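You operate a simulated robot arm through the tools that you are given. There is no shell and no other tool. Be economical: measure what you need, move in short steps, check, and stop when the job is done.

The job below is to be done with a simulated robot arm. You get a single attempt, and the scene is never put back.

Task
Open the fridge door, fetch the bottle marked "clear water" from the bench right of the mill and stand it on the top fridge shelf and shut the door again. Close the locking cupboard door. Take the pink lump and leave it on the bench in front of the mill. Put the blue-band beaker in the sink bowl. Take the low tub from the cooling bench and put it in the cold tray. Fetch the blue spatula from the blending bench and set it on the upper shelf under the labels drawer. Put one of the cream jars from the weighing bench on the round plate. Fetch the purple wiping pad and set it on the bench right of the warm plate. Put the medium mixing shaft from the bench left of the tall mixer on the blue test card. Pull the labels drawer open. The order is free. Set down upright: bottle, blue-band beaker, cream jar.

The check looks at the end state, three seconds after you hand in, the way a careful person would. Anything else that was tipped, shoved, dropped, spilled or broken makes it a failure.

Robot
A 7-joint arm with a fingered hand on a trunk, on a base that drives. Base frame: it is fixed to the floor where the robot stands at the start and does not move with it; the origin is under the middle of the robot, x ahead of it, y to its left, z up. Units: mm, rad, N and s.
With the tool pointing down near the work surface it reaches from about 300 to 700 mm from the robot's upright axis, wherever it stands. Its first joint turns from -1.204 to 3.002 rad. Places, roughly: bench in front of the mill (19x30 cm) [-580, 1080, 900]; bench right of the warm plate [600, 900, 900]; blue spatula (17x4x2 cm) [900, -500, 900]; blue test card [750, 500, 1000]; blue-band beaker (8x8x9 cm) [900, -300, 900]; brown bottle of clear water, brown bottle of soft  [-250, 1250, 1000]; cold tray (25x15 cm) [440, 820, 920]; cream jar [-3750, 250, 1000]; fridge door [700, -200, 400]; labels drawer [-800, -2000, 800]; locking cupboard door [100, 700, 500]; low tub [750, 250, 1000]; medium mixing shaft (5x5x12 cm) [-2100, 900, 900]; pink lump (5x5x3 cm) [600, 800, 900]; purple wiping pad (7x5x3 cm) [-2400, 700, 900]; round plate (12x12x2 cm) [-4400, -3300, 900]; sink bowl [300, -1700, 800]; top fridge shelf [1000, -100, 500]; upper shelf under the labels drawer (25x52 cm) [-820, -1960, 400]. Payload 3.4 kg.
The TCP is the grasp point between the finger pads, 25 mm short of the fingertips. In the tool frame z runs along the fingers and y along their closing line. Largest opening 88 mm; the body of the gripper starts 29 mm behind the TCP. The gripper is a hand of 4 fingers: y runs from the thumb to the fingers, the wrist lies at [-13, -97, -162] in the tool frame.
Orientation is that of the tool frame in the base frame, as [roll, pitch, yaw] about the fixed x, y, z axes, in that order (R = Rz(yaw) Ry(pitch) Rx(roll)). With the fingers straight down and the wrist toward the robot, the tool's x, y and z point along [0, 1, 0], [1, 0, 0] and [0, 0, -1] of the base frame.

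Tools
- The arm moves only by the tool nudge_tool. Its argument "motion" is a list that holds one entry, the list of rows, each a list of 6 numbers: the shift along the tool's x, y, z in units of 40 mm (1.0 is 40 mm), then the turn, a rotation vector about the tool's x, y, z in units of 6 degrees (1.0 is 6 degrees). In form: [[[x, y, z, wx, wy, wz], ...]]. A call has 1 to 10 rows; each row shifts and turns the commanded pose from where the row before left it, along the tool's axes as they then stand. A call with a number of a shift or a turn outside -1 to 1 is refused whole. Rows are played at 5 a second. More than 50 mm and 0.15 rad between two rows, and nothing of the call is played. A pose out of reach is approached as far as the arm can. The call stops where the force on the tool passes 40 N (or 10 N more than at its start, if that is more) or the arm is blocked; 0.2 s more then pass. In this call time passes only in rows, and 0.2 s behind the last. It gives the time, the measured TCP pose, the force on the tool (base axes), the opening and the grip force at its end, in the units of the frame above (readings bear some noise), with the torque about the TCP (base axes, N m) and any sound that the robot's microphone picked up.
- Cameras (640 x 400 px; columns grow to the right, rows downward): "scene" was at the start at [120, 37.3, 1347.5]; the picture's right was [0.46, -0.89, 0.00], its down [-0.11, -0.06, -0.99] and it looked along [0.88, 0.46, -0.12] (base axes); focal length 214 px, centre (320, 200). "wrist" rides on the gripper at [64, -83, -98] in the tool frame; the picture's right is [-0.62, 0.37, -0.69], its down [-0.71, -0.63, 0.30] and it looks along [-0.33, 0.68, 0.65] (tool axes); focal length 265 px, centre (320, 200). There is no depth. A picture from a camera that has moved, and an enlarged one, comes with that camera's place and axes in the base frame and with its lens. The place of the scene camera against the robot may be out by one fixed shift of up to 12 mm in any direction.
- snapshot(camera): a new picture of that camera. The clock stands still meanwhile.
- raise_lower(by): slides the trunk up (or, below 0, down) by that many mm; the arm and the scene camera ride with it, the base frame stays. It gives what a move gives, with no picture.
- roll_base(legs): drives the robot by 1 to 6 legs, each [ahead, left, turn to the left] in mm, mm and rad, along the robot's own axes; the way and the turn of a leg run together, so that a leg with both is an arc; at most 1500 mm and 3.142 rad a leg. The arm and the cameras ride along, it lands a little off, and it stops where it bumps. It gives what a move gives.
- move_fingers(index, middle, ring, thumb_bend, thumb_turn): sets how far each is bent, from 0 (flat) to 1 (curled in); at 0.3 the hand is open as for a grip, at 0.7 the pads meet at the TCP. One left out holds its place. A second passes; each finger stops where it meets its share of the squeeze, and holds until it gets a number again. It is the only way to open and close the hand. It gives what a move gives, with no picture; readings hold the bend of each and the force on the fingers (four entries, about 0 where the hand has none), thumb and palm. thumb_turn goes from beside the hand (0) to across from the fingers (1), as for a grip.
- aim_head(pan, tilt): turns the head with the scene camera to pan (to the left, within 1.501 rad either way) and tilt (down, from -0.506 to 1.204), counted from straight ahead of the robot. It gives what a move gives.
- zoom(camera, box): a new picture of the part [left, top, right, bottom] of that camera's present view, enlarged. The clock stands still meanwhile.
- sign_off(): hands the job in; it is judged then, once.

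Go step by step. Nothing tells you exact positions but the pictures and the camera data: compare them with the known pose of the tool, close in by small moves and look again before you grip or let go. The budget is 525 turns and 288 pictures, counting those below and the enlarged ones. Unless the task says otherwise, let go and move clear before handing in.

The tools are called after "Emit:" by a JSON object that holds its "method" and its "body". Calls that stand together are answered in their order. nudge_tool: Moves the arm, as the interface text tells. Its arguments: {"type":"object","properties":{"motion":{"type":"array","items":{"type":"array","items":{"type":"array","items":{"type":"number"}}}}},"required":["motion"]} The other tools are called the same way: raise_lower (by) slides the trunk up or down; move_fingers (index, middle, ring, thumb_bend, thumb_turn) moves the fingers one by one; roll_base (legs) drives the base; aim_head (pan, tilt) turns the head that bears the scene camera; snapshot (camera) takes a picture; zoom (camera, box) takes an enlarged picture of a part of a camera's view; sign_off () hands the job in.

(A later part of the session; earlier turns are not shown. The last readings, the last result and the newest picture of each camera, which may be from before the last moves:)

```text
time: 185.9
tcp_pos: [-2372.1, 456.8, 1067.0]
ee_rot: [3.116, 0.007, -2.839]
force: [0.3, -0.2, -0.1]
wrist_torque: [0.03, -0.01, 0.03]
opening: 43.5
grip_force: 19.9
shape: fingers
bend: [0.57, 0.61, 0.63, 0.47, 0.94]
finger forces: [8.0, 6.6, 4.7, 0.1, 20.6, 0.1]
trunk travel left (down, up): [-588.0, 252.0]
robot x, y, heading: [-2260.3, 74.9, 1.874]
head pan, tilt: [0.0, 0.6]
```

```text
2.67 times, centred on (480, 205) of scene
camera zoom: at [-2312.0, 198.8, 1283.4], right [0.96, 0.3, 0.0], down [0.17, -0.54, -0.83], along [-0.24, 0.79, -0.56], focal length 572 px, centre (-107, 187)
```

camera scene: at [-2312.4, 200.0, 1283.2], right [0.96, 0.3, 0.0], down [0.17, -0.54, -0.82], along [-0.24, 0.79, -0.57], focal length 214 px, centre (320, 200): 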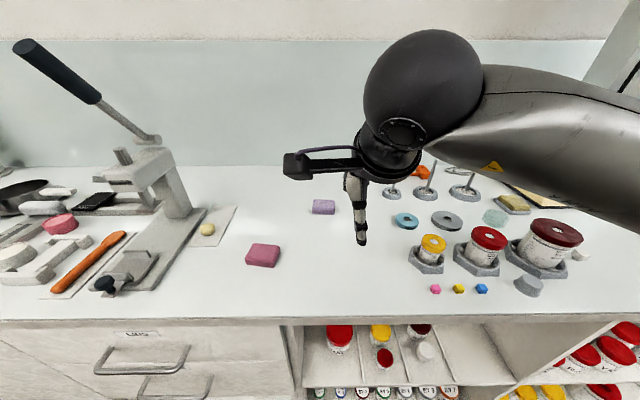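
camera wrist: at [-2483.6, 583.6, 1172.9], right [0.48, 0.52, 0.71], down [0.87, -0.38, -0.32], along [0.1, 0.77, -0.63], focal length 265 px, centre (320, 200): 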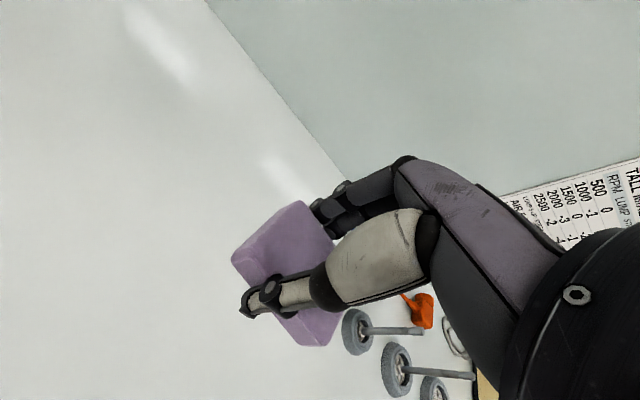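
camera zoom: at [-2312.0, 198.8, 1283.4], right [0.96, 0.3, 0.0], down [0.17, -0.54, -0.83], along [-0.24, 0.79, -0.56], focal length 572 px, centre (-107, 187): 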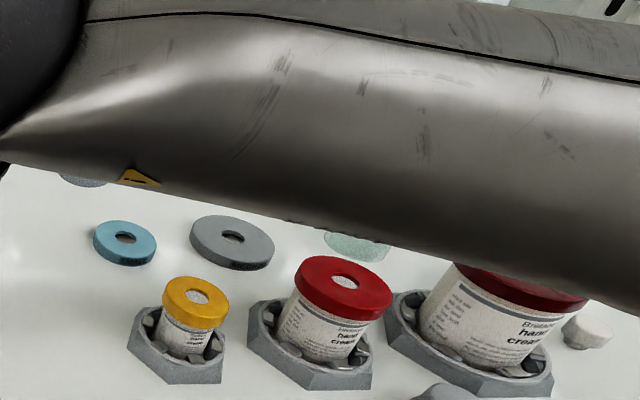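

The shafts grow from left to right, so the medium one is the middle. Now deliver the pad: drive back to the corner bench.

Emit:
{"method": "roll_base", "body": {"legs": [[-300, 0, 0], [0, 0, -1.587], [1500, 0, 0], [600, 0, 0], [0, 200, 0]]}}

Emit:
{"method": "snapshot", "body": {"camera": "scene"}}

Emit:
{"method": "snapshot", "body": {"camera": "wrist"}}

```text
time: 203.0
tcp_pos: [168.4, 708.3, 1068.4]
ee_rot: [3.116, 0.004, 1.87]
force: [-0.5, 0.1, 0.8]
wrist_torque: [-0.01, -0.01, 0.02]
opening: 43.4
grip_force: 19.3
shape: fingers
bend: [0.57, 0.62, 0.63, 0.47, 0.94]
finger forces: [8.0, 6.5, 4.7, 0.1, 19.8, 0.0]
trunk travel left (down, up): [-588.0, 252.0]
robot x, y, heading: [-220.0, 592.7, 0.29]
head pan, tilt: [0.0, 0.6]
```

```text
183 pictures are left
camera scene: at [-97.0, 631.4, 1283.3], right [0.29, -0.96, 0.0], down [-0.54, -0.16, -0.83], along [0.79, 0.24, -0.56], focal length 214 px, centre (320, 200)
```

scene: 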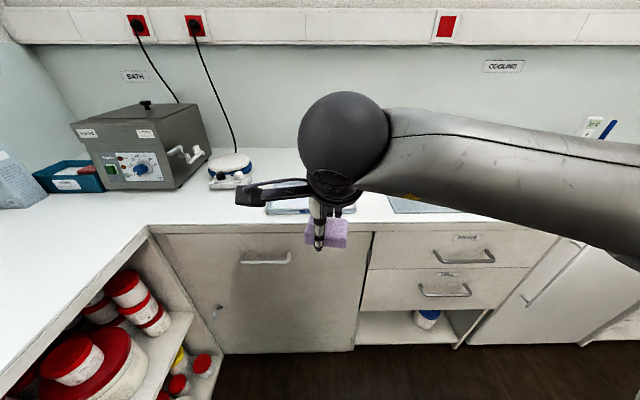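

```text
182 pictures are left
camera wrist: at [67.9, 743.3, 1164.0], right [0.52, -0.49, 0.71], down [-0.38, -0.87, -0.32], along [0.77, -0.11, -0.63], focal length 265 px, centre (320, 200)
```

wrist: 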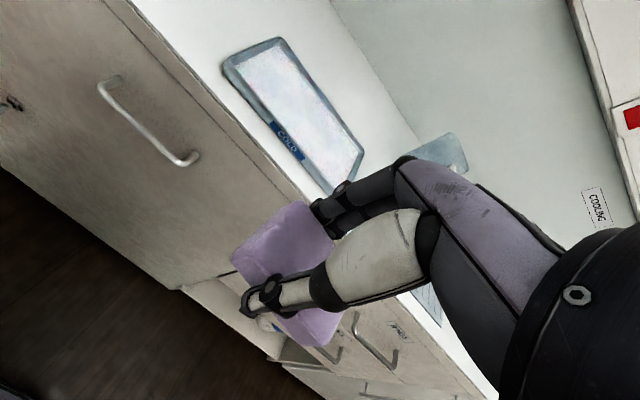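

Emit:
{"method": "roll_base", "body": {"legs": [[245, 0, 0]]}}

Emit:
{"method": "nudge_tool", "body": {"motion": [[[0.3, 0.9, 0, 0, 0, 0], [0.3, 0.9, 0, 0, 0, 0], [0.3, 0.9, 0, 0, 0, 0], [0.3, 0.9, 0, 0, 0, 0], [0.3, 0.9, 0, 0, 0, 0], [0.3, 0.9, 0, 0, 0, 0]]]}}

Emit:
{"method": "snapshot", "body": {"camera": "wrist"}}

Emit:
{"method": "snapshot", "body": {"camera": "scene"}}

```text
time: 204.8
tcp_pos: [402.2, 779.6, 1068.3]
ee_rot: [3.117, 0.005, 1.871]
force: [0.4, 0.2, -0.1]
wrist_torque: [-0.01, 0.03, 0.01]
opening: 43.3
grip_force: 19.2
shape: fingers
bend: [0.57, 0.62, 0.63, 0.47, 0.94]
finger forces: [7.8, 6.6, 4.7, 0.0, 19.8, 0.0]
trunk travel left (down, up): [-588.0, 252.0]
robot x, y, heading: [14.2, 667.2, 0.292]
head pan, tilt: [0.0, 0.6]
```

```text
time: 206.2
tcp_pos: [585.3, 913.7, 1073.6]
ee_rot: [3.117, 0.01, 1.875]
force: [0.2, -0.6, -1.1]
wrist_torque: [-0.01, 0.0, 0.04]
opening: 43.3
grip_force: 19.2
shape: fingers
bend: [0.57, 0.62, 0.63, 0.47, 0.94]
finger forces: [7.8, 6.4, 4.7, 0.1, 19.8, 0.0]
trunk travel left (down, up): [-588.0, 252.0]
robot x, y, heading: [15.3, 665.5, 0.297]
head pan, tilt: [0.0, 0.6]
```

```text
181 pictures are left
camera wrist: at [484.2, 949.1, 1169.4], right [0.52, -0.48, 0.71], down [-0.38, -0.87, -0.31], along [0.77, -0.11, -0.63], focal length 265 px, centre (320, 200)
```

wrist: 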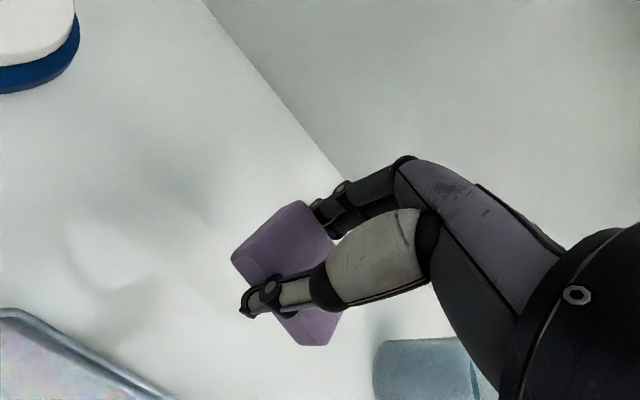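

```text
180 pictures are left
camera scene: at [136.2, 703.8, 1283.2], right [0.29, -0.96, 0.0], down [-0.54, -0.17, -0.82], along [0.79, 0.24, -0.57], focal length 214 px, centre (320, 200)
```

scene: 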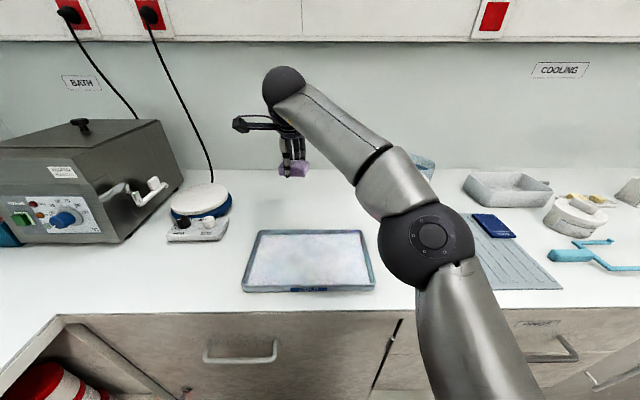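

Pad is above the free bench right of the warm plate, behind the cold tray. Lower and release.

Emit:
{"method": "nudge_tool", "body": {"motion": [[[0, 0, 0.9, 0, 0, 0], [0, 0, 0.9, 0, 0, 0], [0, 0, 0.9, 0, 0, 0], [0, 0, 0.7, 0, 0, 0]]]}}

Emit:
{"method": "nudge_tool", "body": {"motion": [[[0, 0, 0.08, 0, 0, 0]]]}}

```text
time: 207.2
tcp_pos: [589.7, 909.4, 936.6]
ee_rot: [3.116, 0.004, 1.871]
force: [-0.8, -0.6, -0.6]
wrist_torque: [-0.01, -0.01, -0.02]
opening: 43.4
grip_force: 19.0
shape: fingers
bend: [0.57, 0.62, 0.63, 0.47, 0.94]
finger forces: [7.9, 6.3, 4.7, 0.1, 19.8, 0.1]
trunk travel left (down, up): [-588.0, 252.0]
robot x, y, heading: [17.5, 661.3, 0.292]
head pan, tilt: [0.0, 0.6]
```

```text
time: 207.6
tcp_pos: [589.7, 910.4, 933.3]
ee_rot: [3.115, 0.006, 1.871]
force: [0.0, 0.5, -0.7]
wrist_torque: [0.01, -0.03, 0.04]
opening: 43.0
grip_force: 19.2
shape: fingers
bend: [0.57, 0.62, 0.63, 0.47, 0.94]
finger forces: [7.9, 6.3, 4.7, 0.0, 19.8, 0.0]
trunk travel left (down, up): [-588.0, 252.0]
robot x, y, heading: [16.3, 666.6, 0.298]
head pan, tilt: [0.0, 0.6]
```

Emit:
{"method": "move_fingers", "body": {"index": 0.3, "middle": 0.3, "ring": 0.3, "thumb_bend": 0.3}}

Emit:
{"method": "nudge_tool", "body": {"motion": [[[0, 0, -0.9, 0, 0, 0], [0, 0, -0.9, 0, 0, 0], [0, 0, -0.9, 0, 0, 0], [0, 0, -0.9, 0, 0, 0]]]}}

Emit:
{"method": "snapshot", "body": {"camera": "wrist"}}

Emit:
{"method": "aim_head", "body": {"pan": -0.5, "tilt": 0.7}}

Emit:
{"method": "snapshot", "body": {"camera": "scene"}}

```text
time: 208.6
tcp_pos: [589.7, 910.2, 934.0]
ee_rot: [3.115, 0.007, 1.871]
force: [0.5, -0.1, 0.7]
wrist_torque: [-0.01, 0.0, 0.02]
opening: 84.2
grip_force: 0.1
shape: fingers
bend: [0.3, 0.3, 0.3, 0.3, 0.97]
finger forces: [0.1, 0.0, 0.0, 0.0, 0.0, 0.0]
trunk travel left (down, up): [-588.0, 252.0]
robot x, y, heading: [19.0, 666.5, 0.298]
head pan, tilt: [0.0, 0.6]
```

```text
time: 209.6
tcp_pos: [583.8, 911.8, 1079.0]
ee_rot: [3.118, 0.006, 1.873]
force: [0.1, -0.6, 0.7]
wrist_torque: [0.0, 0.03, -0.03]
opening: 84.3
grip_force: 0.0
shape: fingers
bend: [0.3, 0.3, 0.3, 0.3, 0.97]
finger forces: [0.0, 0.0, 0.0, 0.1, 0.0, 0.0]
trunk travel left (down, up): [-588.0, 252.0]
robot x, y, heading: [12.6, 665.2, 0.294]
head pan, tilt: [0.0, 0.6]
```

```text
179 pictures are left
camera wrist: at [482.6, 947.5, 1173.7], right [0.52, -0.48, 0.71], down [-0.38, -0.87, -0.32], along [0.77, -0.11, -0.63], focal length 265 px, centre (320, 200)
```

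wrist: 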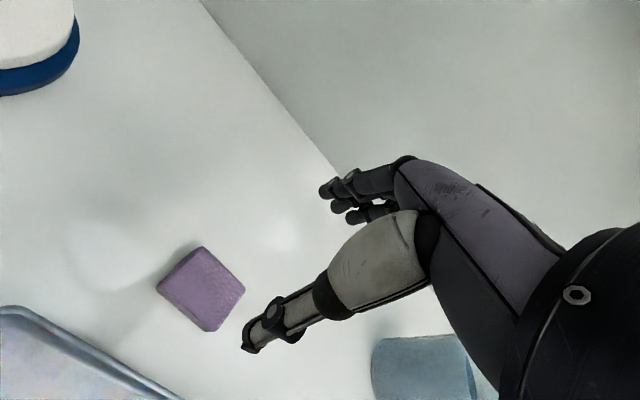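

```text
time: 210.5
tcp_pos: [583.1, 910.9, 1077.2]
ee_rot: [3.116, 0.004, 1.869]
force: [-0.2, -0.9, -0.3]
wrist_torque: [0.01, 0.01, -0.01]
opening: 84.4
grip_force: 0.0
shape: fingers
bend: [0.3, 0.3, 0.3, 0.3, 0.97]
finger forces: [0.0, 0.0, 0.1, 0.1, 0.0, 0.0]
trunk travel left (down, up): [-588.0, 252.0]
robot x, y, heading: [15.5, 667.8, 0.292]
head pan, tilt: [-0.499, 0.7]
```

```text
178 pictures are left
camera scene: at [134.7, 659.0, 1274.6], right [-0.2, -0.98, 0.0], down [-0.63, 0.13, -0.77], along [0.75, -0.15, -0.64], focal length 214 px, centre (320, 200)
```

scene: 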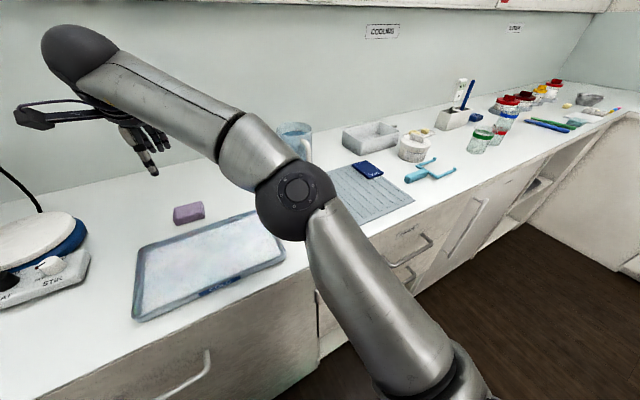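

Pad placed. Next the low tub (white round squat tub). Retract and shift right along the bench.

Emit:
{"method": "nudge_tool", "body": {"motion": [[[-0.3, -1, 0, 0, 0, 0], [-0.3, -1, 0, 0, 0, 0], [-0.3, -1, 0, 0, 0, 0], [-0.3, -1, 0, 0, 0, 0], [-0.3, -1, 0, 0, 0, 0], [-0.3, -1, 0, 0, 0, 0]]]}}

Emit:
{"method": "roll_base", "body": {"legs": [[-60, 0, 0], [0, -640, 0], [30, 0, 0]]}}

Emit:
{"method": "snapshot", "body": {"camera": "wrist"}}

Emit:
{"method": "aim_head", "body": {"pan": 0, "tilt": 0.7}}

Emit:
{"method": "snapshot", "body": {"camera": "scene"}}

```text
time: 211.9
tcp_pos: [376.7, 770.7, 1073.4]
ee_rot: [3.115, 0.005, 1.872]
force: [-0.2, 0.1, 0.5]
wrist_torque: [0.02, -0.05, -0.02]
opening: 84.5
grip_force: 0.0
shape: fingers
bend: [0.3, 0.3, 0.3, 0.3, 0.97]
finger forces: [0.0, 0.0, 0.0, 0.0, 0.0, 0.1]
trunk travel left (down, up): [-588.0, 252.0]
robot x, y, heading: [20.3, 667.0, 0.295]
head pan, tilt: [-0.499, 0.7]
```

```text
time: 216.5
tcp_pos: [537.0, 154.2, 1074.1]
ee_rot: [3.119, 0.006, 1.874]
force: [-0.8, 0.3, 0.7]
wrist_torque: [0.0, 0.0, 0.0]
opening: 84.9
grip_force: 0.1
shape: fingers
bend: [0.3, 0.3, 0.3, 0.3, 0.97]
finger forces: [0.1, 0.0, 0.0, 0.1, 0.0, 0.1]
trunk travel left (down, up): [-588.0, 252.0]
robot x, y, heading: [174.1, 44.9, 0.302]
head pan, tilt: [-0.499, 0.7]
```

```text
177 pictures are left
camera wrist: at [436.4, 189.7, 1169.4], right [0.52, -0.48, 0.7], down [-0.38, -0.87, -0.32], along [0.77, -0.1, -0.64], focal length 265 px, centre (320, 200)
```

wrist: 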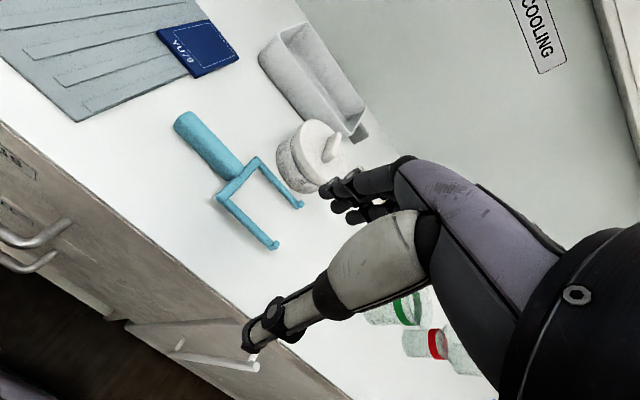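

```text
time: 217.4
tcp_pos: [536.6, 154.2, 1073.0]
ee_rot: [3.115, 0.007, 1.873]
force: [-0.1, 0.2, 1.2]
wrist_torque: [0.01, 0.02, 0.02]
opening: 84.4
grip_force: 0.1
shape: fingers
bend: [0.3, 0.3, 0.3, 0.3, 0.97]
finger forces: [0.1, 0.0, 0.0, 0.1, 0.1, 0.0]
trunk travel left (down, up): [-588.0, 252.0]
robot x, y, heading: [171.6, 46.7, 0.296]
head pan, tilt: [0.0, 0.7]
```

```text
176 pictures are left
camera scene: at [291.0, 83.6, 1274.6], right [0.29, -0.96, 0.0], down [-0.62, -0.19, -0.76], along [0.73, 0.22, -0.64], focal length 214 px, centre (320, 200)
```

scene: 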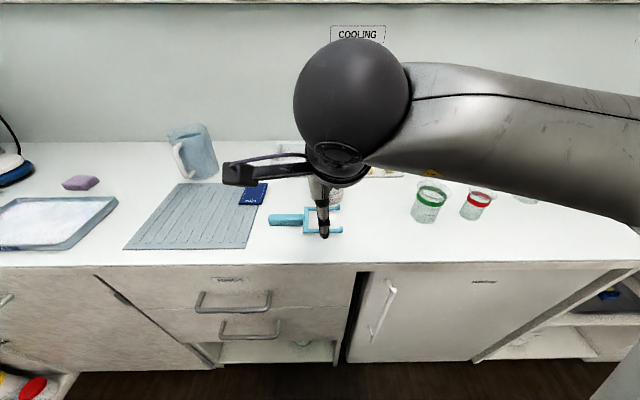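

Emit:
{"method": "zoom", "body": {"camera": "wrist", "box": [240, 90, 400, 210]}}

```text
3.33 times, centred on (320, 150) of wrist
camera zoom: at [435.3, 189.5, 1169.7], right [0.52, -0.48, 0.7], down [-0.38, -0.87, -0.32], along [0.77, -0.1, -0.63], focal length 885 px, centre (320, 367)
```

zoom: 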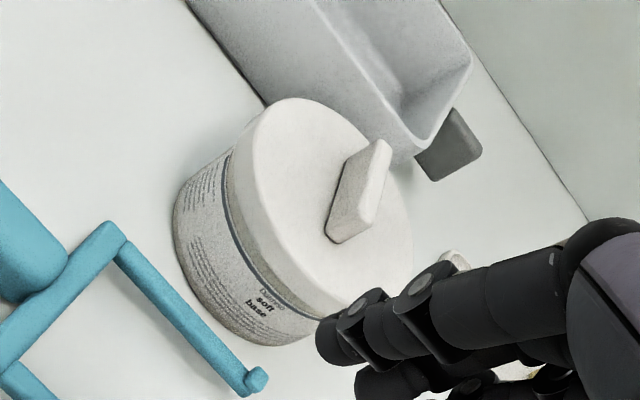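

It's a squat "soft base" tub with a trough close behind it, so I'll rotate the hand ~42° right so the fingers go down on the free side. Move above it first.

Emit:
{"method": "move_fingers", "body": {"index": 0.1, "middle": 0.1, "ring": 0.1, "thumb_bend": 0.1}}

Emit:
{"method": "nudge_tool", "body": {"motion": [[[0, 0.9, -0.5, 0, 0, 0], [0, 0.9, -0.5, 0, 0, 0], [0, 0.9, 0, 0, 0, 0], [0, 0.8, 0, 0, 0, 0]]]}}

Emit:
{"method": "nudge_tool", "body": {"motion": [[[0, 0, 0, 0, 0, 1], [0, 0, 0, 0, 0, 1], [0, 0, 0, 0, 0, 1], [0, 0, 0, 0, 0, 1], [0, 0, 0, 0, 0, 1], [0, 0, 0, 0, 0, 1], [0, 0, 0, 0, 0, 1]]]}}

Emit:
{"method": "snapshot", "body": {"camera": "wrist"}}

Emit:
{"method": "snapshot", "body": {"camera": "scene"}}

```text
time: 218.4
tcp_pos: [535.2, 154.4, 1074.0]
ee_rot: [3.116, 0.004, 1.873]
force: [-0.8, 0.1, 0.0]
wrist_torque: [0.0, 0.02, 0.0]
opening: 120.0
grip_force: 0.0
shape: fingers
bend: [0.1, 0.1, 0.1, 0.1, 0.97]
finger forces: [0.0, 0.0, 0.0, 0.0, 0.1, 0.0]
trunk travel left (down, up): [-588.0, 252.0]
robot x, y, heading: [171.1, 51.0, 0.295]
head pan, tilt: [0.0, 0.7]
```

```text
time: 219.4
tcp_pos: [669.5, 194.3, 1116.2]
ee_rot: [3.118, 0.004, 1.873]
force: [-0.1, -0.3, 0.6]
wrist_torque: [0.03, 0.01, -0.03]
opening: 120.0
grip_force: 0.1
shape: fingers
bend: [0.1, 0.1, 0.1, 0.1, 0.97]
finger forces: [0.0, 0.0, 0.0, 0.1, 0.1, 0.0]
trunk travel left (down, up): [-588.0, 252.0]
robot x, y, heading: [172.3, 52.9, 0.301]
head pan, tilt: [0.0, 0.7]
```

```text
time: 221.0
tcp_pos: [669.7, 196.4, 1118.1]
ee_rot: [3.119, -0.016, 1.136]
force: [-0.5, -0.6, -0.5]
wrist_torque: [0.0, 0.0, 0.01]
opening: 120.1
grip_force: 0.1
shape: fingers
bend: [0.1, 0.1, 0.1, 0.1, 0.97]
finger forces: [0.0, 0.0, 0.1, 0.1, 0.0, 0.0]
trunk travel left (down, up): [-588.0, 252.0]
robot x, y, heading: [172.8, 48.1, 0.3]
head pan, tilt: [0.0, 0.7]
```

```text
174 pictures are left
camera wrist: at [618.1, 287.6, 1214.6], right [0.06, -0.72, 0.69], down [-0.86, -0.38, -0.33], along [0.5, -0.58, -0.64], focal length 265 px, centre (320, 200)
```

wrist: 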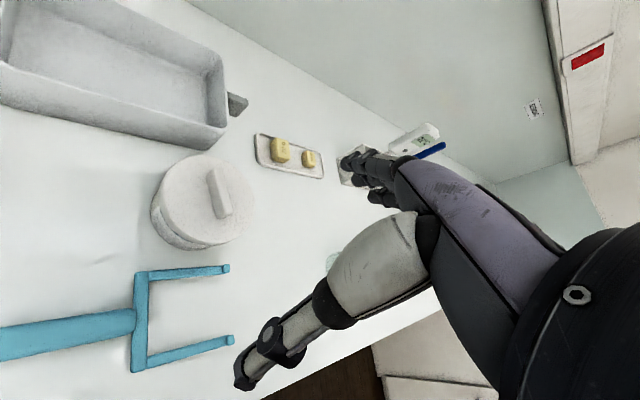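

```text
173 pictures are left
camera scene: at [291.0, 84.2, 1274.6], right [0.29, -0.96, 0.0], down [-0.62, -0.19, -0.76], along [0.73, 0.23, -0.64], focal length 214 px, centre (320, 200)
```

scene: 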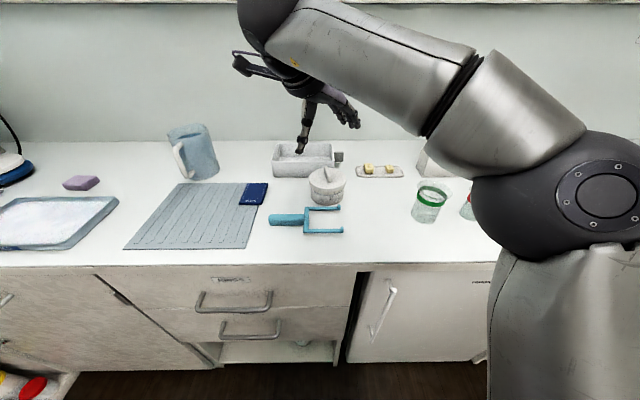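

Tub lid top at about (748, 211, 964). Align above and descend partway.

Emit:
{"method": "nudge_tool", "body": {"motion": [[[0.6, 0.8, 0, 0, 0, 0], [0.57, 0.83, 0, 0, 0, 0], [0, 0, 0.9, 0, 0, 0], [0, 0, 0.9, 0, 0, 0], [0, 0, 0.6, 0, 0, 0]]]}}

Emit:
{"method": "snapshot", "body": {"camera": "wrist"}}

Emit:
{"method": "zoom", "body": {"camera": "scene", "box": [230, 80, 430, 230]}}

```text
time: 222.2
tcp_pos: [747.0, 210.3, 1022.4]
ee_rot: [3.121, -0.014, 1.14]
force: [-0.4, 0.7, 0.5]
wrist_torque: [0.01, 0.04, -0.03]
opening: 120.3
grip_force: 0.0
shape: fingers
bend: [0.1, 0.1, 0.1, 0.1, 0.97]
finger forces: [0.0, 0.1, 0.0, 0.0, 0.1, 0.0]
out of reach, approached as far as the arm can: row 2
trunk travel left (down, up): [-588.0, 252.0]
robot x, y, heading: [174.2, 52.0, 0.297]
head pan, tilt: [0.0, 0.7]
```

```text
172 pictures are left
camera wrist: at [695.9, 302.0, 1119.2], right [0.06, -0.72, 0.69], down [-0.86, -0.39, -0.33], along [0.5, -0.58, -0.64], focal length 265 px, centre (320, 200)
```

wrist: 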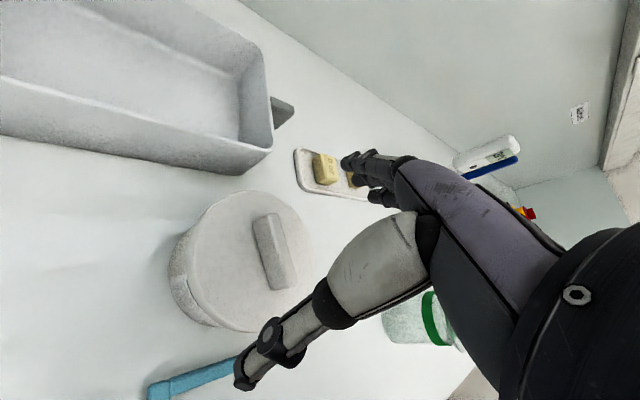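

```text
2.67 times, centred on (330, 155) of scene
camera zoom: at [291.3, 83.4, 1274.6], right [0.29, -0.96, 0.0], down [-0.62, -0.19, -0.76], along [0.73, 0.23, -0.64], focal length 572 px, centre (293, 320)
```

zoom: 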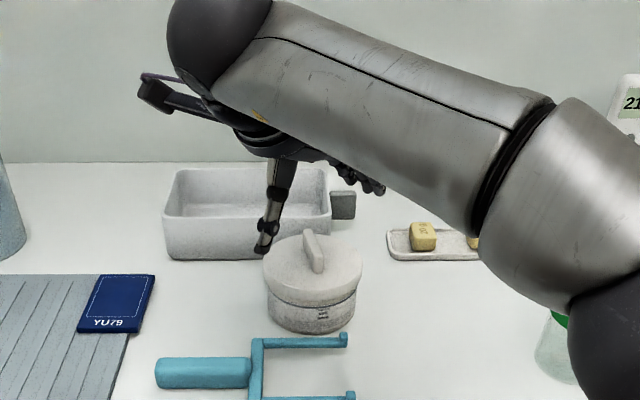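

Emit:
{"method": "nudge_tool", "body": {"motion": [[[0.18, -0.14, 0.3, 0, 0, 0], [0, 0, 0.5, 0, 0, 0]]]}}

Emit:
{"method": "snapshot", "body": {"camera": "wrist"}}

Emit:
{"method": "zoom", "body": {"camera": "scene", "box": [260, 100, 420, 220]}}

```text
time: 222.8
tcp_pos: [745.2, 217.5, 988.9]
ee_rot: [3.121, -0.012, 1.141]
force: [0.2, 0.1, 1.1]
wrist_torque: [-0.02, -0.03, -0.01]
opening: 120.0
grip_force: 0.0
shape: fingers
bend: [0.1, 0.1, 0.1, 0.1, 0.97]
finger forces: [0.0, 0.0, 0.1, 0.0, 0.1, 0.0]
trunk travel left (down, up): [-588.0, 252.0]
robot x, y, heading: [175.8, 46.6, 0.298]
head pan, tilt: [0.0, 0.7]
```

```text
170 pictures are left
camera wrist: at [693.7, 309.6, 1086.3], right [0.06, -0.72, 0.69], down [-0.86, -0.38, -0.33], along [0.5, -0.58, -0.64], focal length 265 px, centre (320, 200)
```

wrist: 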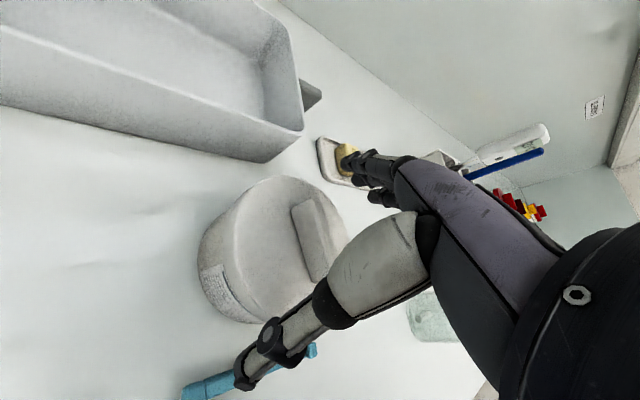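

```text
3.33 times, centred on (340, 160) of scene
camera zoom: at [291.4, 83.4, 1274.6], right [0.29, -0.96, 0.0], down [-0.62, -0.19, -0.76], along [0.73, 0.23, -0.64], focal length 715 px, centre (253, 333)
```

zoom: 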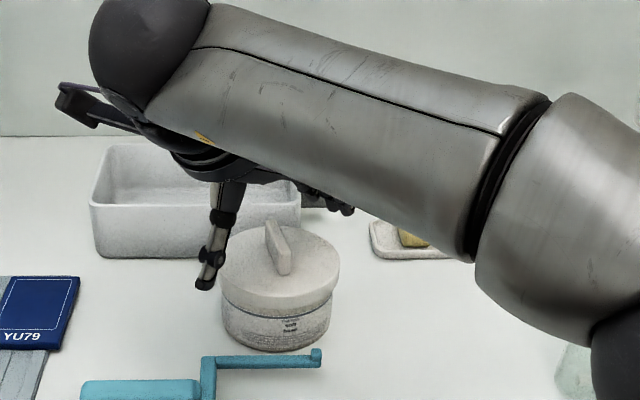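

Emit:
{"method": "zoom", "body": {"camera": "wrist", "box": [160, 140, 416, 300]}}

```text
2.50 times, centred on (288, 220) of wrist
camera zoom: at [693.7, 309.6, 1086.3], right [0.06, -0.72, 0.69], down [-0.86, -0.38, -0.33], along [0.5, -0.58, -0.64], focal length 664 px, centre (400, 150)
```

zoom: 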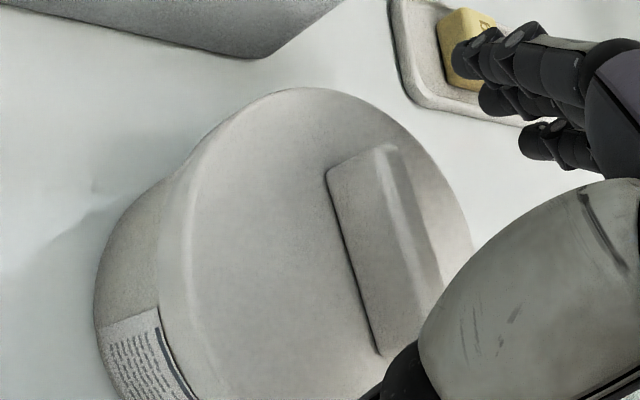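

Tub centre (746, 219) agrees with the TCP. Lower a bit and grip.

Emit:
{"method": "nudge_tool", "body": {"motion": [[[0, 0, 0.25, 0, 0, 0], [0, 0, 0.2, 0, 0, 0]]]}}

Emit:
{"method": "move_fingers", "body": {"index": 0.6, "middle": 0.6, "ring": 0.6, "thumb_bend": 0.6}}

Emit:
{"method": "nudge_tool", "body": {"motion": [[[0, 0, -0.3, 0, 0, 0], [0, 0, -0.5, 0, 0, 0]]]}}

Emit:
{"method": "zoom", "body": {"camera": "scene", "box": [220, 80, 460, 230]}}

Emit:
{"method": "snapshot", "body": {"camera": "wrist"}}

```text
time: 223.4
tcp_pos: [744.1, 216.7, 972.3]
ee_rot: [3.118, -0.014, 1.14]
force: [1.4, -0.5, -0.1]
wrist_torque: [-0.02, -0.02, 0.01]
opening: 120.1
grip_force: 0.1
shape: fingers
bend: [0.1, 0.1, 0.1, 0.1, 0.97]
finger forces: [0.0, 0.1, 0.1, 0.0, 0.1, 0.0]
trunk travel left (down, up): [-588.0, 252.0]
robot x, y, heading: [175.6, 49.4, 0.299]
head pan, tilt: [0.0, 0.7]
```

```text
time: 224.4
tcp_pos: [743.8, 215.5, 974.4]
ee_rot: [3.117, -0.018, 1.14]
force: [6.4, -1.8, 17.8]
wrist_torque: [-0.29, -0.48, 0.04]
opening: 89.8
grip_force: 21.2
shape: fingers
bend: [0.36, 0.42, 0.43, 0.16, 0.94]
finger forces: [9.7, 8.1, 6.9, 0.1, 17.6, 0.0]
trunk travel left (down, up): [-588.0, 252.0]
robot x, y, heading: [175.3, 51.0, 0.299]
head pan, tilt: [0.0, 0.7]
```

```text
time: 225.0
tcp_pos: [741.3, 218.6, 1003.1]
ee_rot: [3.121, -0.012, 1.142]
force: [0.2, 0.6, -0.4]
wrist_torque: [-0.01, -0.02, -0.01]
opening: 56.7
grip_force: 3.6
shape: fingers
bend: [0.48, 0.51, 0.54, 0.37, 0.97]
finger forces: [1.1, 0.9, 1.1, 0.0, 3.1, 0.0]
trunk travel left (down, up): [-588.0, 252.0]
robot x, y, heading: [173.3, 52.3, 0.302]
head pan, tilt: [0.0, 0.7]
heard: snap
```

```text
2.67 times, centred on (340, 155) of scene
camera zoom: at [290.5, 83.8, 1274.5], right [0.29, -0.96, 0.0], down [-0.62, -0.19, -0.77], along [0.73, 0.23, -0.64], focal length 572 px, centre (267, 320)
```

zoom: 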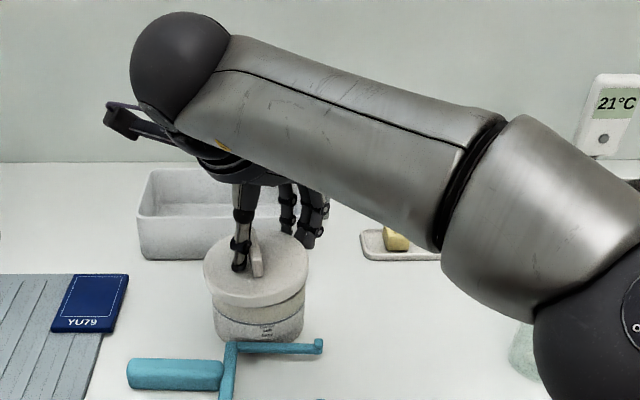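

```text
166 pictures are left
camera wrist: at [691.0, 310.6, 1099.6], right [0.06, -0.72, 0.69], down [-0.86, -0.39, -0.33], along [0.5, -0.58, -0.64], focal length 265 px, centre (320, 200)
```

wrist: 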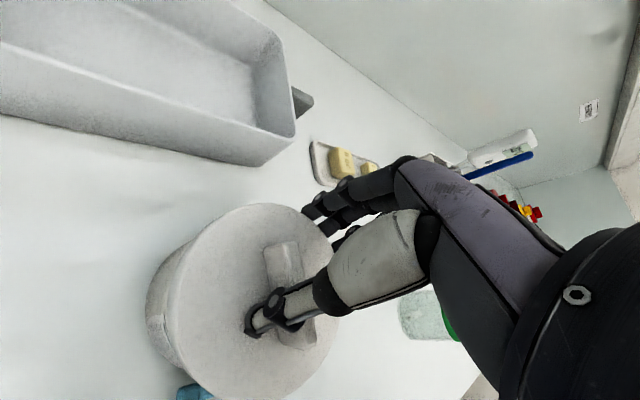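

The fingers slipped off the lid with a snap. Open, lift clear, and inspect the tub.

Emit:
{"method": "move_fingers", "body": {"index": 0.15, "middle": 0.15, "ring": 0.15, "thumb_bend": 0.1}}

Emit:
{"method": "nudge_tool", "body": {"motion": [[[0, 0, -0.9, 0, 0, 0], [0, 0, -0.9, 0, 0, 0]]]}}

Emit:
{"method": "zoom", "body": {"camera": "scene", "box": [290, 150, 370, 210]}}

Emit:
{"method": "zoom", "body": {"camera": "wrist", "box": [120, 160, 360, 310]}}

```text
time: 226.0
tcp_pos: [742.7, 218.4, 1002.5]
ee_rot: [3.119, -0.014, 1.137]
force: [0.2, 0.0, 0.2]
wrist_torque: [-0.01, 0.05, -0.03]
opening: 114.7
grip_force: 0.1
shape: fingers
bend: [0.15, 0.15, 0.15, 0.1, 0.97]
finger forces: [0.0, 0.0, 0.0, 0.1, 0.0, 0.0]
trunk travel left (down, up): [-588.0, 252.0]
robot x, y, heading: [177.8, 51.2, 0.298]
head pan, tilt: [0.0, 0.7]
```

```text
time: 226.6
tcp_pos: [742.5, 218.6, 1077.1]
ee_rot: [3.119, -0.015, 1.143]
force: [-0.7, 0.2, -0.2]
wrist_torque: [0.02, -0.01, 0.0]
opening: 114.8
grip_force: 0.0
shape: fingers
bend: [0.15, 0.15, 0.15, 0.1, 0.97]
finger forces: [0.0, 0.0, 0.1, 0.0, 0.0, 0.0]
trunk travel left (down, up): [-588.0, 252.0]
robot x, y, heading: [172.8, 50.2, 0.294]
head pan, tilt: [0.0, 0.7]
```

```text
6.67 times, centred on (330, 180) of scene
camera zoom: at [290.6, 84.2, 1274.6], right [0.29, -0.96, 0.0], down [-0.62, -0.19, -0.77], along [0.73, 0.23, -0.64], focal length 1430 px, centre (253, 333)
```

zoom: 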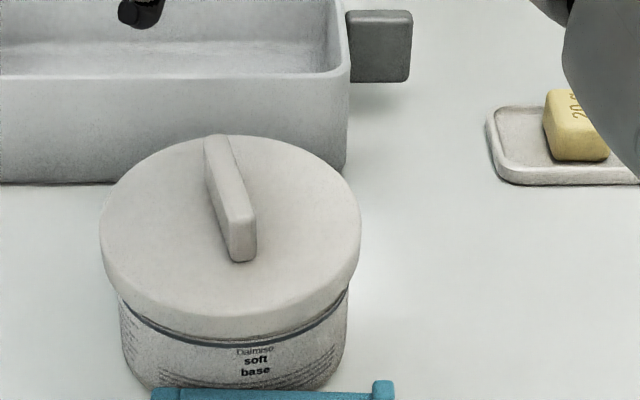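

```text
2.67 times, centred on (240, 235) of wrist
camera zoom: at [690.8, 311.0, 1174.0], right [0.06, -0.72, 0.69], down [-0.86, -0.39, -0.33], along [0.5, -0.58, -0.64], focal length 708 px, centre (533, 107)
```

zoom: 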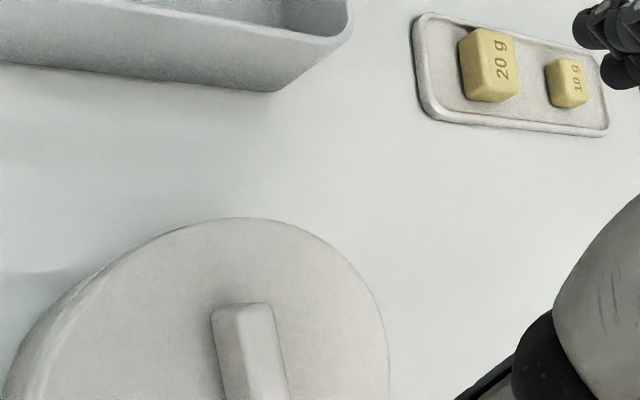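

The tub still looks whole, but the lid may have loosened. I'll try pinching the lid's fin across its thin side: rotate the hand further right so the closing line is across the fin.

Emit:
{"method": "nudge_tool", "body": {"motion": [[[0, 0, 0, 0, 0, 1], [0, 0, 0, 0, 0, 1], [0, 0, 0, 0, 0, 1], [0, 0, 0, 0, 0, 1], [0, 0, 0, 0, 0, 1], [0, 0, 0, 0, 0, 1], [0, 0, 0, 0, 0, 1], [0, 0, 0, 0, 0, 1]]]}}

Emit:
{"method": "snapshot", "body": {"camera": "wrist"}}

Emit:
{"method": "snapshot", "body": {"camera": "scene"}}

```text
time: 228.4
tcp_pos: [729.6, 183.6, 1040.6]
ee_rot: [3.134, -0.026, 0.379]
force: [0.2, -0.1, -0.3]
wrist_torque: [0.01, 0.01, 0.0]
opening: 114.6
grip_force: 0.1
shape: fingers
bend: [0.15, 0.15, 0.15, 0.1, 0.97]
finger forces: [0.0, 0.0, 0.0, 0.0, 0.0, 0.0]
out of reach, approached as far as the arm can: row 3, 4, 5, 6, 7, 8
trunk travel left (down, up): [-588.0, 252.0]
robot x, y, heading: [179.3, 49.7, 0.294]
head pan, tilt: [0.0, 0.7]
```

```text
163 pictures are left
camera wrist: at [756.5, 282.6, 1140.0], right [-0.46, -0.57, 0.68], down [-0.89, 0.32, -0.33], along [-0.03, -0.75, -0.66], focal length 265 px, centre (320, 200)
```

wrist: 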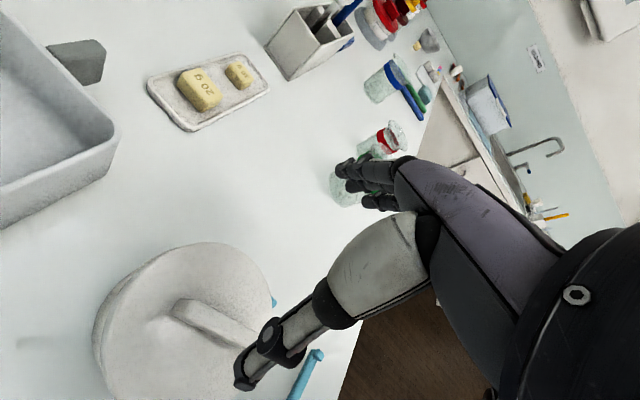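

```text
162 pictures are left
camera scene: at [290.8, 83.7, 1274.7], right [0.29, -0.96, 0.0], down [-0.62, -0.19, -0.77], along [0.73, 0.23, -0.64], focal length 214 px, centre (320, 200)
```

scene: 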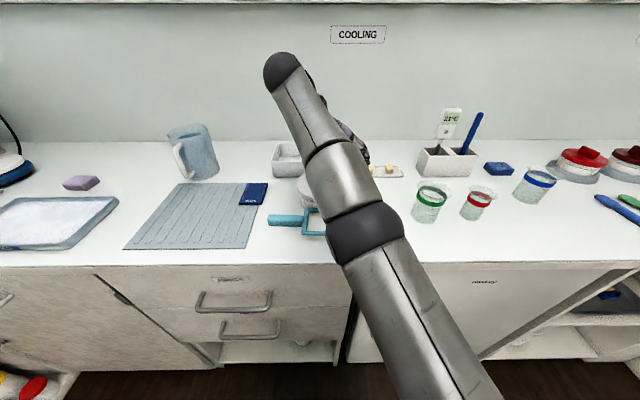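

Emit:
{"method": "nudge_tool", "body": {"motion": [[[0, 0, -0.9, 0, 0, 0], [0, 0, -0.6, 0, 0, 0]]]}}

Emit:
{"method": "roll_base", "body": {"legs": [[30, 100, 0]]}}

Emit:
{"method": "snapshot", "body": {"camera": "wrist"}}

```text
time: 229.0
tcp_pos: [727.6, 178.8, 1050.4]
ee_rot: [3.135, -0.028, 0.381]
force: [0.0, 0.0, -1.1]
wrist_torque: [0.04, 0.01, 0.0]
opening: 114.9
grip_force: 0.1
shape: fingers
bend: [0.15, 0.15, 0.15, 0.1, 0.97]
finger forces: [0.0, 0.0, 0.0, 0.0, 0.1, 0.0]
out of reach, approached as far as the arm can: row 1, 2
trunk travel left (down, up): [-588.0, 252.0]
robot x, y, heading: [173.4, 48.4, 0.298]
head pan, tilt: [0.0, 0.7]
```

```text
time: 230.2
tcp_pos: [726.4, 283.7, 1049.2]
ee_rot: [3.135, -0.026, 0.382]
force: [-0.1, 0.1, -0.4]
wrist_torque: [-0.03, -0.01, 0.01]
opening: 114.6
grip_force: 0.1
shape: fingers
bend: [0.15, 0.15, 0.15, 0.1, 0.97]
finger forces: [0.0, 0.0, 0.1, 0.1, 0.1, 0.1]
trunk travel left (down, up): [-588.0, 252.0]
robot x, y, heading: [171.6, 153.1, 0.302]
head pan, tilt: [0.0, 0.7]
```

```text
161 pictures are left
camera wrist: at [751.9, 384.5, 1149.4], right [-0.46, -0.57, 0.68], down [-0.89, 0.32, -0.33], along [-0.03, -0.75, -0.66], focal length 265 px, centre (320, 200)
```

wrist: 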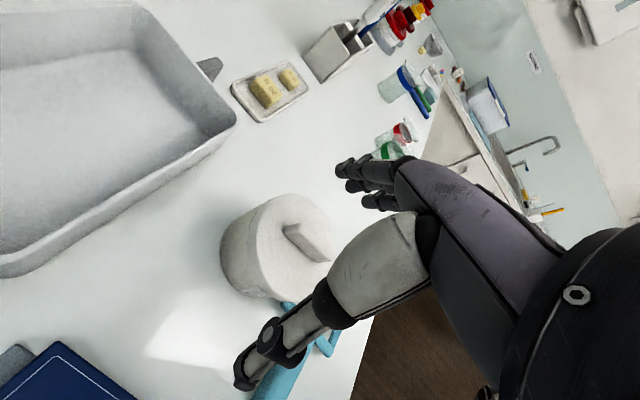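

Emit:
{"method": "zoom", "body": {"camera": "wrist", "box": [200, 170, 360, 310]}}

Emit:
{"method": "snapshot", "body": {"camera": "scene"}}

```text
2.86 times, centred on (280, 240) of wrist
camera zoom: at [751.9, 384.5, 1149.4], right [-0.46, -0.57, 0.68], down [-0.89, 0.32, -0.33], along [-0.03, -0.75, -0.66], focal length 758 px, centre (434, 86)
```

zoom: 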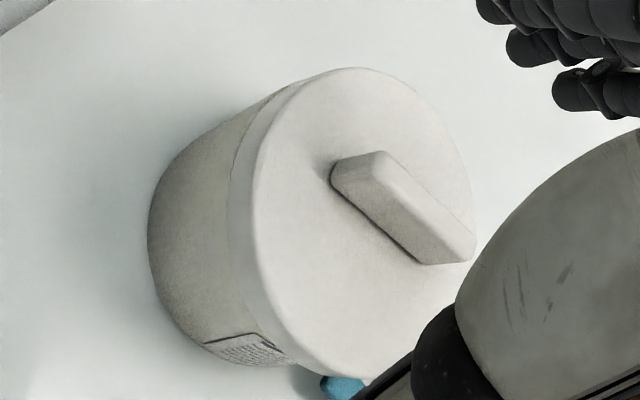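

```text
159 pictures are left
camera scene: at [289.9, 187.7, 1274.6], right [0.3, -0.95, 0.0], down [-0.62, -0.19, -0.76], along [0.73, 0.23, -0.64], focal length 214 px, centre (320, 200)
```

scene: 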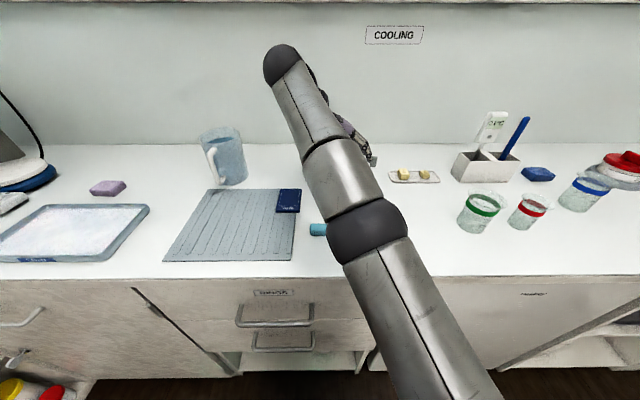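

The tub moved ~2 cm toward me but its lid is flush. Its fin is at about (719, 232). Align to pinch the fin.

Emit:
{"method": "move_fingers", "body": {"index": 0.4, "middle": 0.4, "ring": 0.4, "thumb_bend": 0.4}}

Emit:
{"method": "nudge_tool", "body": {"motion": [[[-0.3, 0.6, 0, 0, 0, 0], [-0.35, 0.54, 0, 0, 0, 0], [0, 0, 0.5, 0, 0, 0]]]}}

Emit:
{"method": "snapshot", "body": {"camera": "wrist"}}

```text
time: 231.2
tcp_pos: [725.0, 283.2, 1049.3]
ee_rot: [3.135, -0.025, 0.383]
force: [-0.2, 0.6, -0.2]
wrist_torque: [0.04, 0.0, 0.0]
opening: 64.2
grip_force: 0.1
shape: fingers
bend: [0.4, 0.4, 0.4, 0.4, 0.97]
finger forces: [0.0, 0.0, 0.0, 0.0, 0.0, 0.0]
trunk travel left (down, up): [-588.0, 252.0]
robot x, y, heading: [172.9, 153.2, 0.302]
head pan, tilt: [0.0, 0.7]
```

```text
time: 232.0
tcp_pos: [718.2, 232.2, 1031.6]
ee_rot: [3.131, -0.026, 0.385]
force: [0.0, -0.2, 0.4]
wrist_torque: [-0.01, 0.01, 0.02]
opening: 63.8
grip_force: 0.0
shape: fingers
bend: [0.4, 0.4, 0.4, 0.4, 0.97]
finger forces: [0.1, 0.0, 0.0, 0.1, 0.0, 0.0]
trunk travel left (down, up): [-588.0, 252.0]
robot x, y, heading: [170.8, 152.0, 0.301]
head pan, tilt: [0.0, 0.7]
```

```text
158 pictures are left
camera wrist: at [745.1, 332.2, 1130.2], right [-0.46, -0.58, 0.68], down [-0.89, 0.32, -0.33], along [-0.03, -0.75, -0.66], focal length 265 px, centre (320, 200)
```

wrist: 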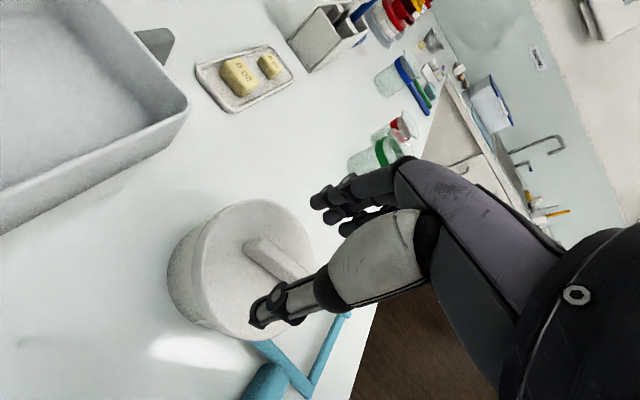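

Emit:
{"method": "nudge_tool", "body": {"motion": [[[0, 0, 0.5, 0, 0, 0], [0, 0, 0.45, 0, 0, 0]]]}}

Emit:
{"method": "move_fingers", "body": {"index": 0.75, "middle": 0.75, "ring": 0.75, "thumb_bend": 0.72}}

Emit:
{"method": "snapshot", "body": {"camera": "wrist"}}

```text
time: 232.6
tcp_pos: [720.3, 231.7, 993.5]
ee_rot: [3.135, -0.029, 0.381]
force: [1.2, 0.3, 4.9]
wrist_torque: [-0.11, -0.1, 0.06]
opening: 63.6
grip_force: 2.3
shape: fingers
bend: [0.4, 0.39, 0.4, 0.4, 0.97]
finger forces: [0.4, 3.3, 0.0, 0.1, 0.7, 0.0]
trunk travel left (down, up): [-588.0, 252.0]
robot x, y, heading: [171.6, 149.6, 0.302]
head pan, tilt: [0.0, 0.7]
```

```text
time: 233.6
tcp_pos: [719.5, 230.9, 992.6]
ee_rot: [3.134, -0.025, 0.383]
force: [-1.2, 0.9, 4.8]
wrist_torque: [0.15, -0.05, 0.05]
opening: 3.1
grip_force: 9.7
shape: fingers
bend: [0.74, 0.74, 0.74, 0.67, 0.96]
finger forces: [4.4, 2.2, 0.9, 0.1, 12.6, 0.0]
trunk travel left (down, up): [-588.0, 252.0]
robot x, y, heading: [176.0, 151.5, 0.305]
head pan, tilt: [0.0, 0.7]
```

```text
157 pictures are left
camera wrist: at [745.8, 332.1, 1092.4], right [-0.46, -0.58, 0.68], down [-0.89, 0.32, -0.33], along [-0.03, -0.75, -0.66], focal length 265 px, centre (320, 200)
```

wrist: 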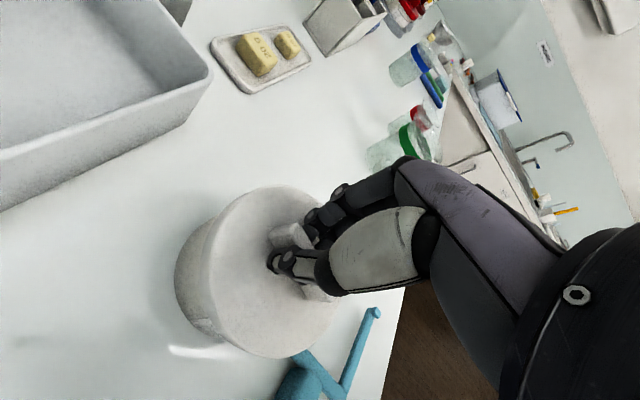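

Emit:
{"method": "nudge_tool", "body": {"motion": [[[0, 0, -0.25, 0, 0, 0], [0, 0, -0.25, 0, 0, 0]]]}}

Emit:
{"method": "snapshot", "body": {"camera": "wrist"}}

```text
time: 234.2
tcp_pos: [720.1, 232.2, 1011.5]
ee_rot: [3.135, -0.027, 0.383]
force: [0.5, -0.2, -0.5]
wrist_torque: [-0.01, -0.03, -0.02]
opening: 3.1
grip_force: 7.3
shape: fingers
bend: [0.74, 0.74, 0.75, 0.66, 0.96]
finger forces: [5.0, 2.3, 0.1, 0.1, 7.1, 0.1]
trunk travel left (down, up): [-588.0, 252.0]
robot x, y, heading: [172.7, 153.9, 0.302]
head pan, tilt: [0.0, 0.7]
```

```text
156 pictures are left
camera wrist: at [746.2, 332.1, 1111.2], right [-0.46, -0.57, 0.68], down [-0.89, 0.32, -0.33], along [-0.03, -0.75, -0.66], focal length 265 px, centre (320, 200)
```

wrist: 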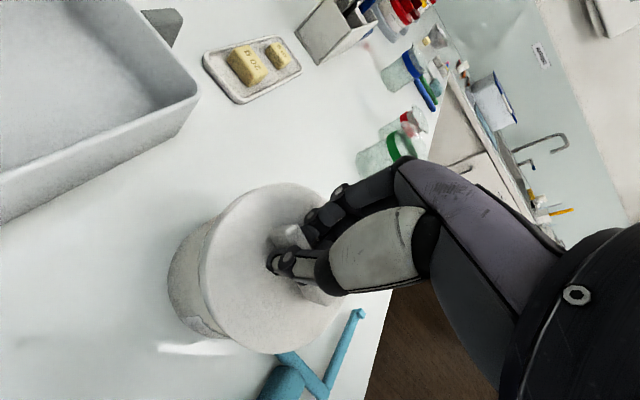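

Emit:
{"method": "zoom", "body": {"camera": "wrist", "box": [140, 170, 380, 320]}}

Emit:
{"method": "snapshot", "body": {"camera": "scene"}}

```text
2.67 times, centred on (260, 245) of wrist
camera zoom: at [746.2, 332.1, 1111.2], right [-0.46, -0.57, 0.68], down [-0.89, 0.32, -0.33], along [-0.03, -0.75, -0.66], focal length 708 px, centre (480, 80)
```

zoom: 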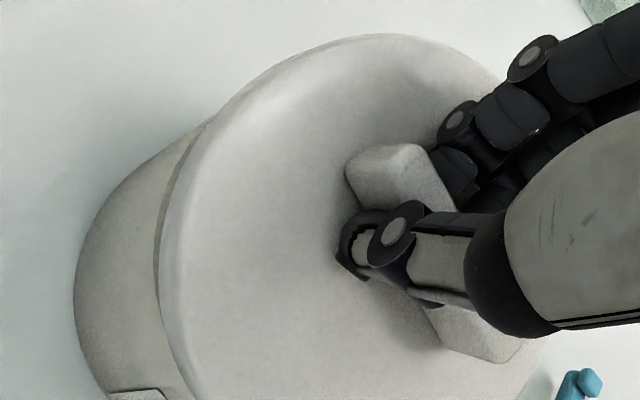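

```text
154 pictures are left
camera scene: at [290.0, 186.4, 1274.6], right [0.3, -0.95, 0.0], down [-0.62, -0.19, -0.76], along [0.73, 0.23, -0.64], focal length 214 px, centre (320, 200)
```

scene: 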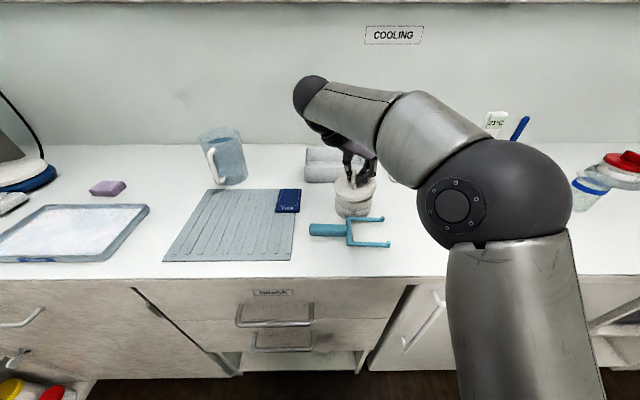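

Emit:
{"method": "zoom", "body": {"camera": "scene", "box": [300, 140, 420, 250]}}

```text
3.64 times, centred on (360, 195) of scene
camera zoom: at [290.0, 186.4, 1274.6], right [0.3, -0.95, 0.0], down [-0.62, -0.19, -0.76], along [0.73, 0.23, -0.64], focal length 780 px, centre (174, 218)
```

zoom: 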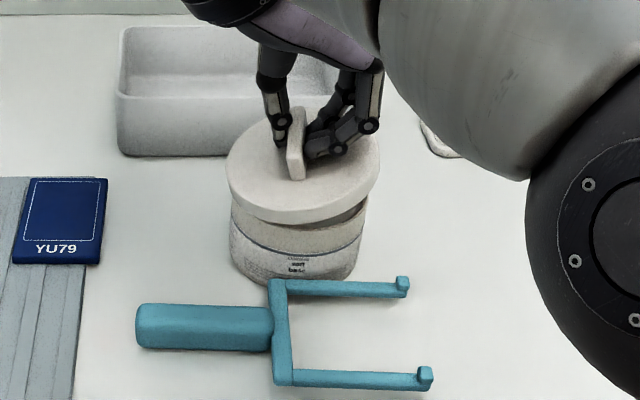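

The lid has come off with the fin: it is a snap-on lid. I'll set the lid aside on free bench to the right, move the tub body to the tray, then put the lid back on. Lift the lid clear first.

Emit:
{"method": "nudge_tool", "body": {"motion": [[[0, 0, -0.5, 0, 0, 0], [0, 0, -0.5, 0, 0, 0]]]}}

Emit:
{"method": "zoom", "body": {"camera": "scene", "box": [300, 120, 460, 240]}}

```text
time: 234.8
tcp_pos: [718.7, 230.8, 1052.5]
ee_rot: [3.135, -0.027, 0.385]
force: [-0.8, 0.5, 0.2]
wrist_torque: [-0.01, -0.02, 0.01]
opening: 3.3
grip_force: 7.3
shape: fingers
bend: [0.74, 0.74, 0.75, 0.66, 0.96]
finger forces: [5.0, 2.3, 0.1, 0.0, 7.3, 0.0]
trunk travel left (down, up): [-588.0, 252.0]
robot x, y, heading: [172.9, 151.8, 0.303]
head pan, tilt: [0.0, 0.7]
```

```text
3.33 times, centred on (380, 180) of scene
camera zoom: at [289.9, 186.4, 1274.6], right [0.3, -0.95, 0.0], down [-0.62, -0.19, -0.76], along [0.73, 0.23, -0.64], focal length 715 px, centre (120, 267)
```

zoom: 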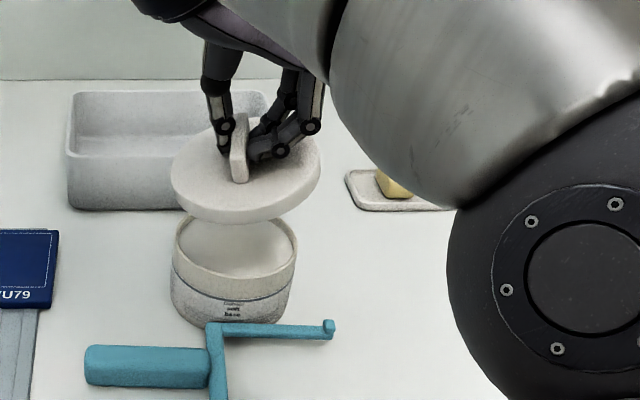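

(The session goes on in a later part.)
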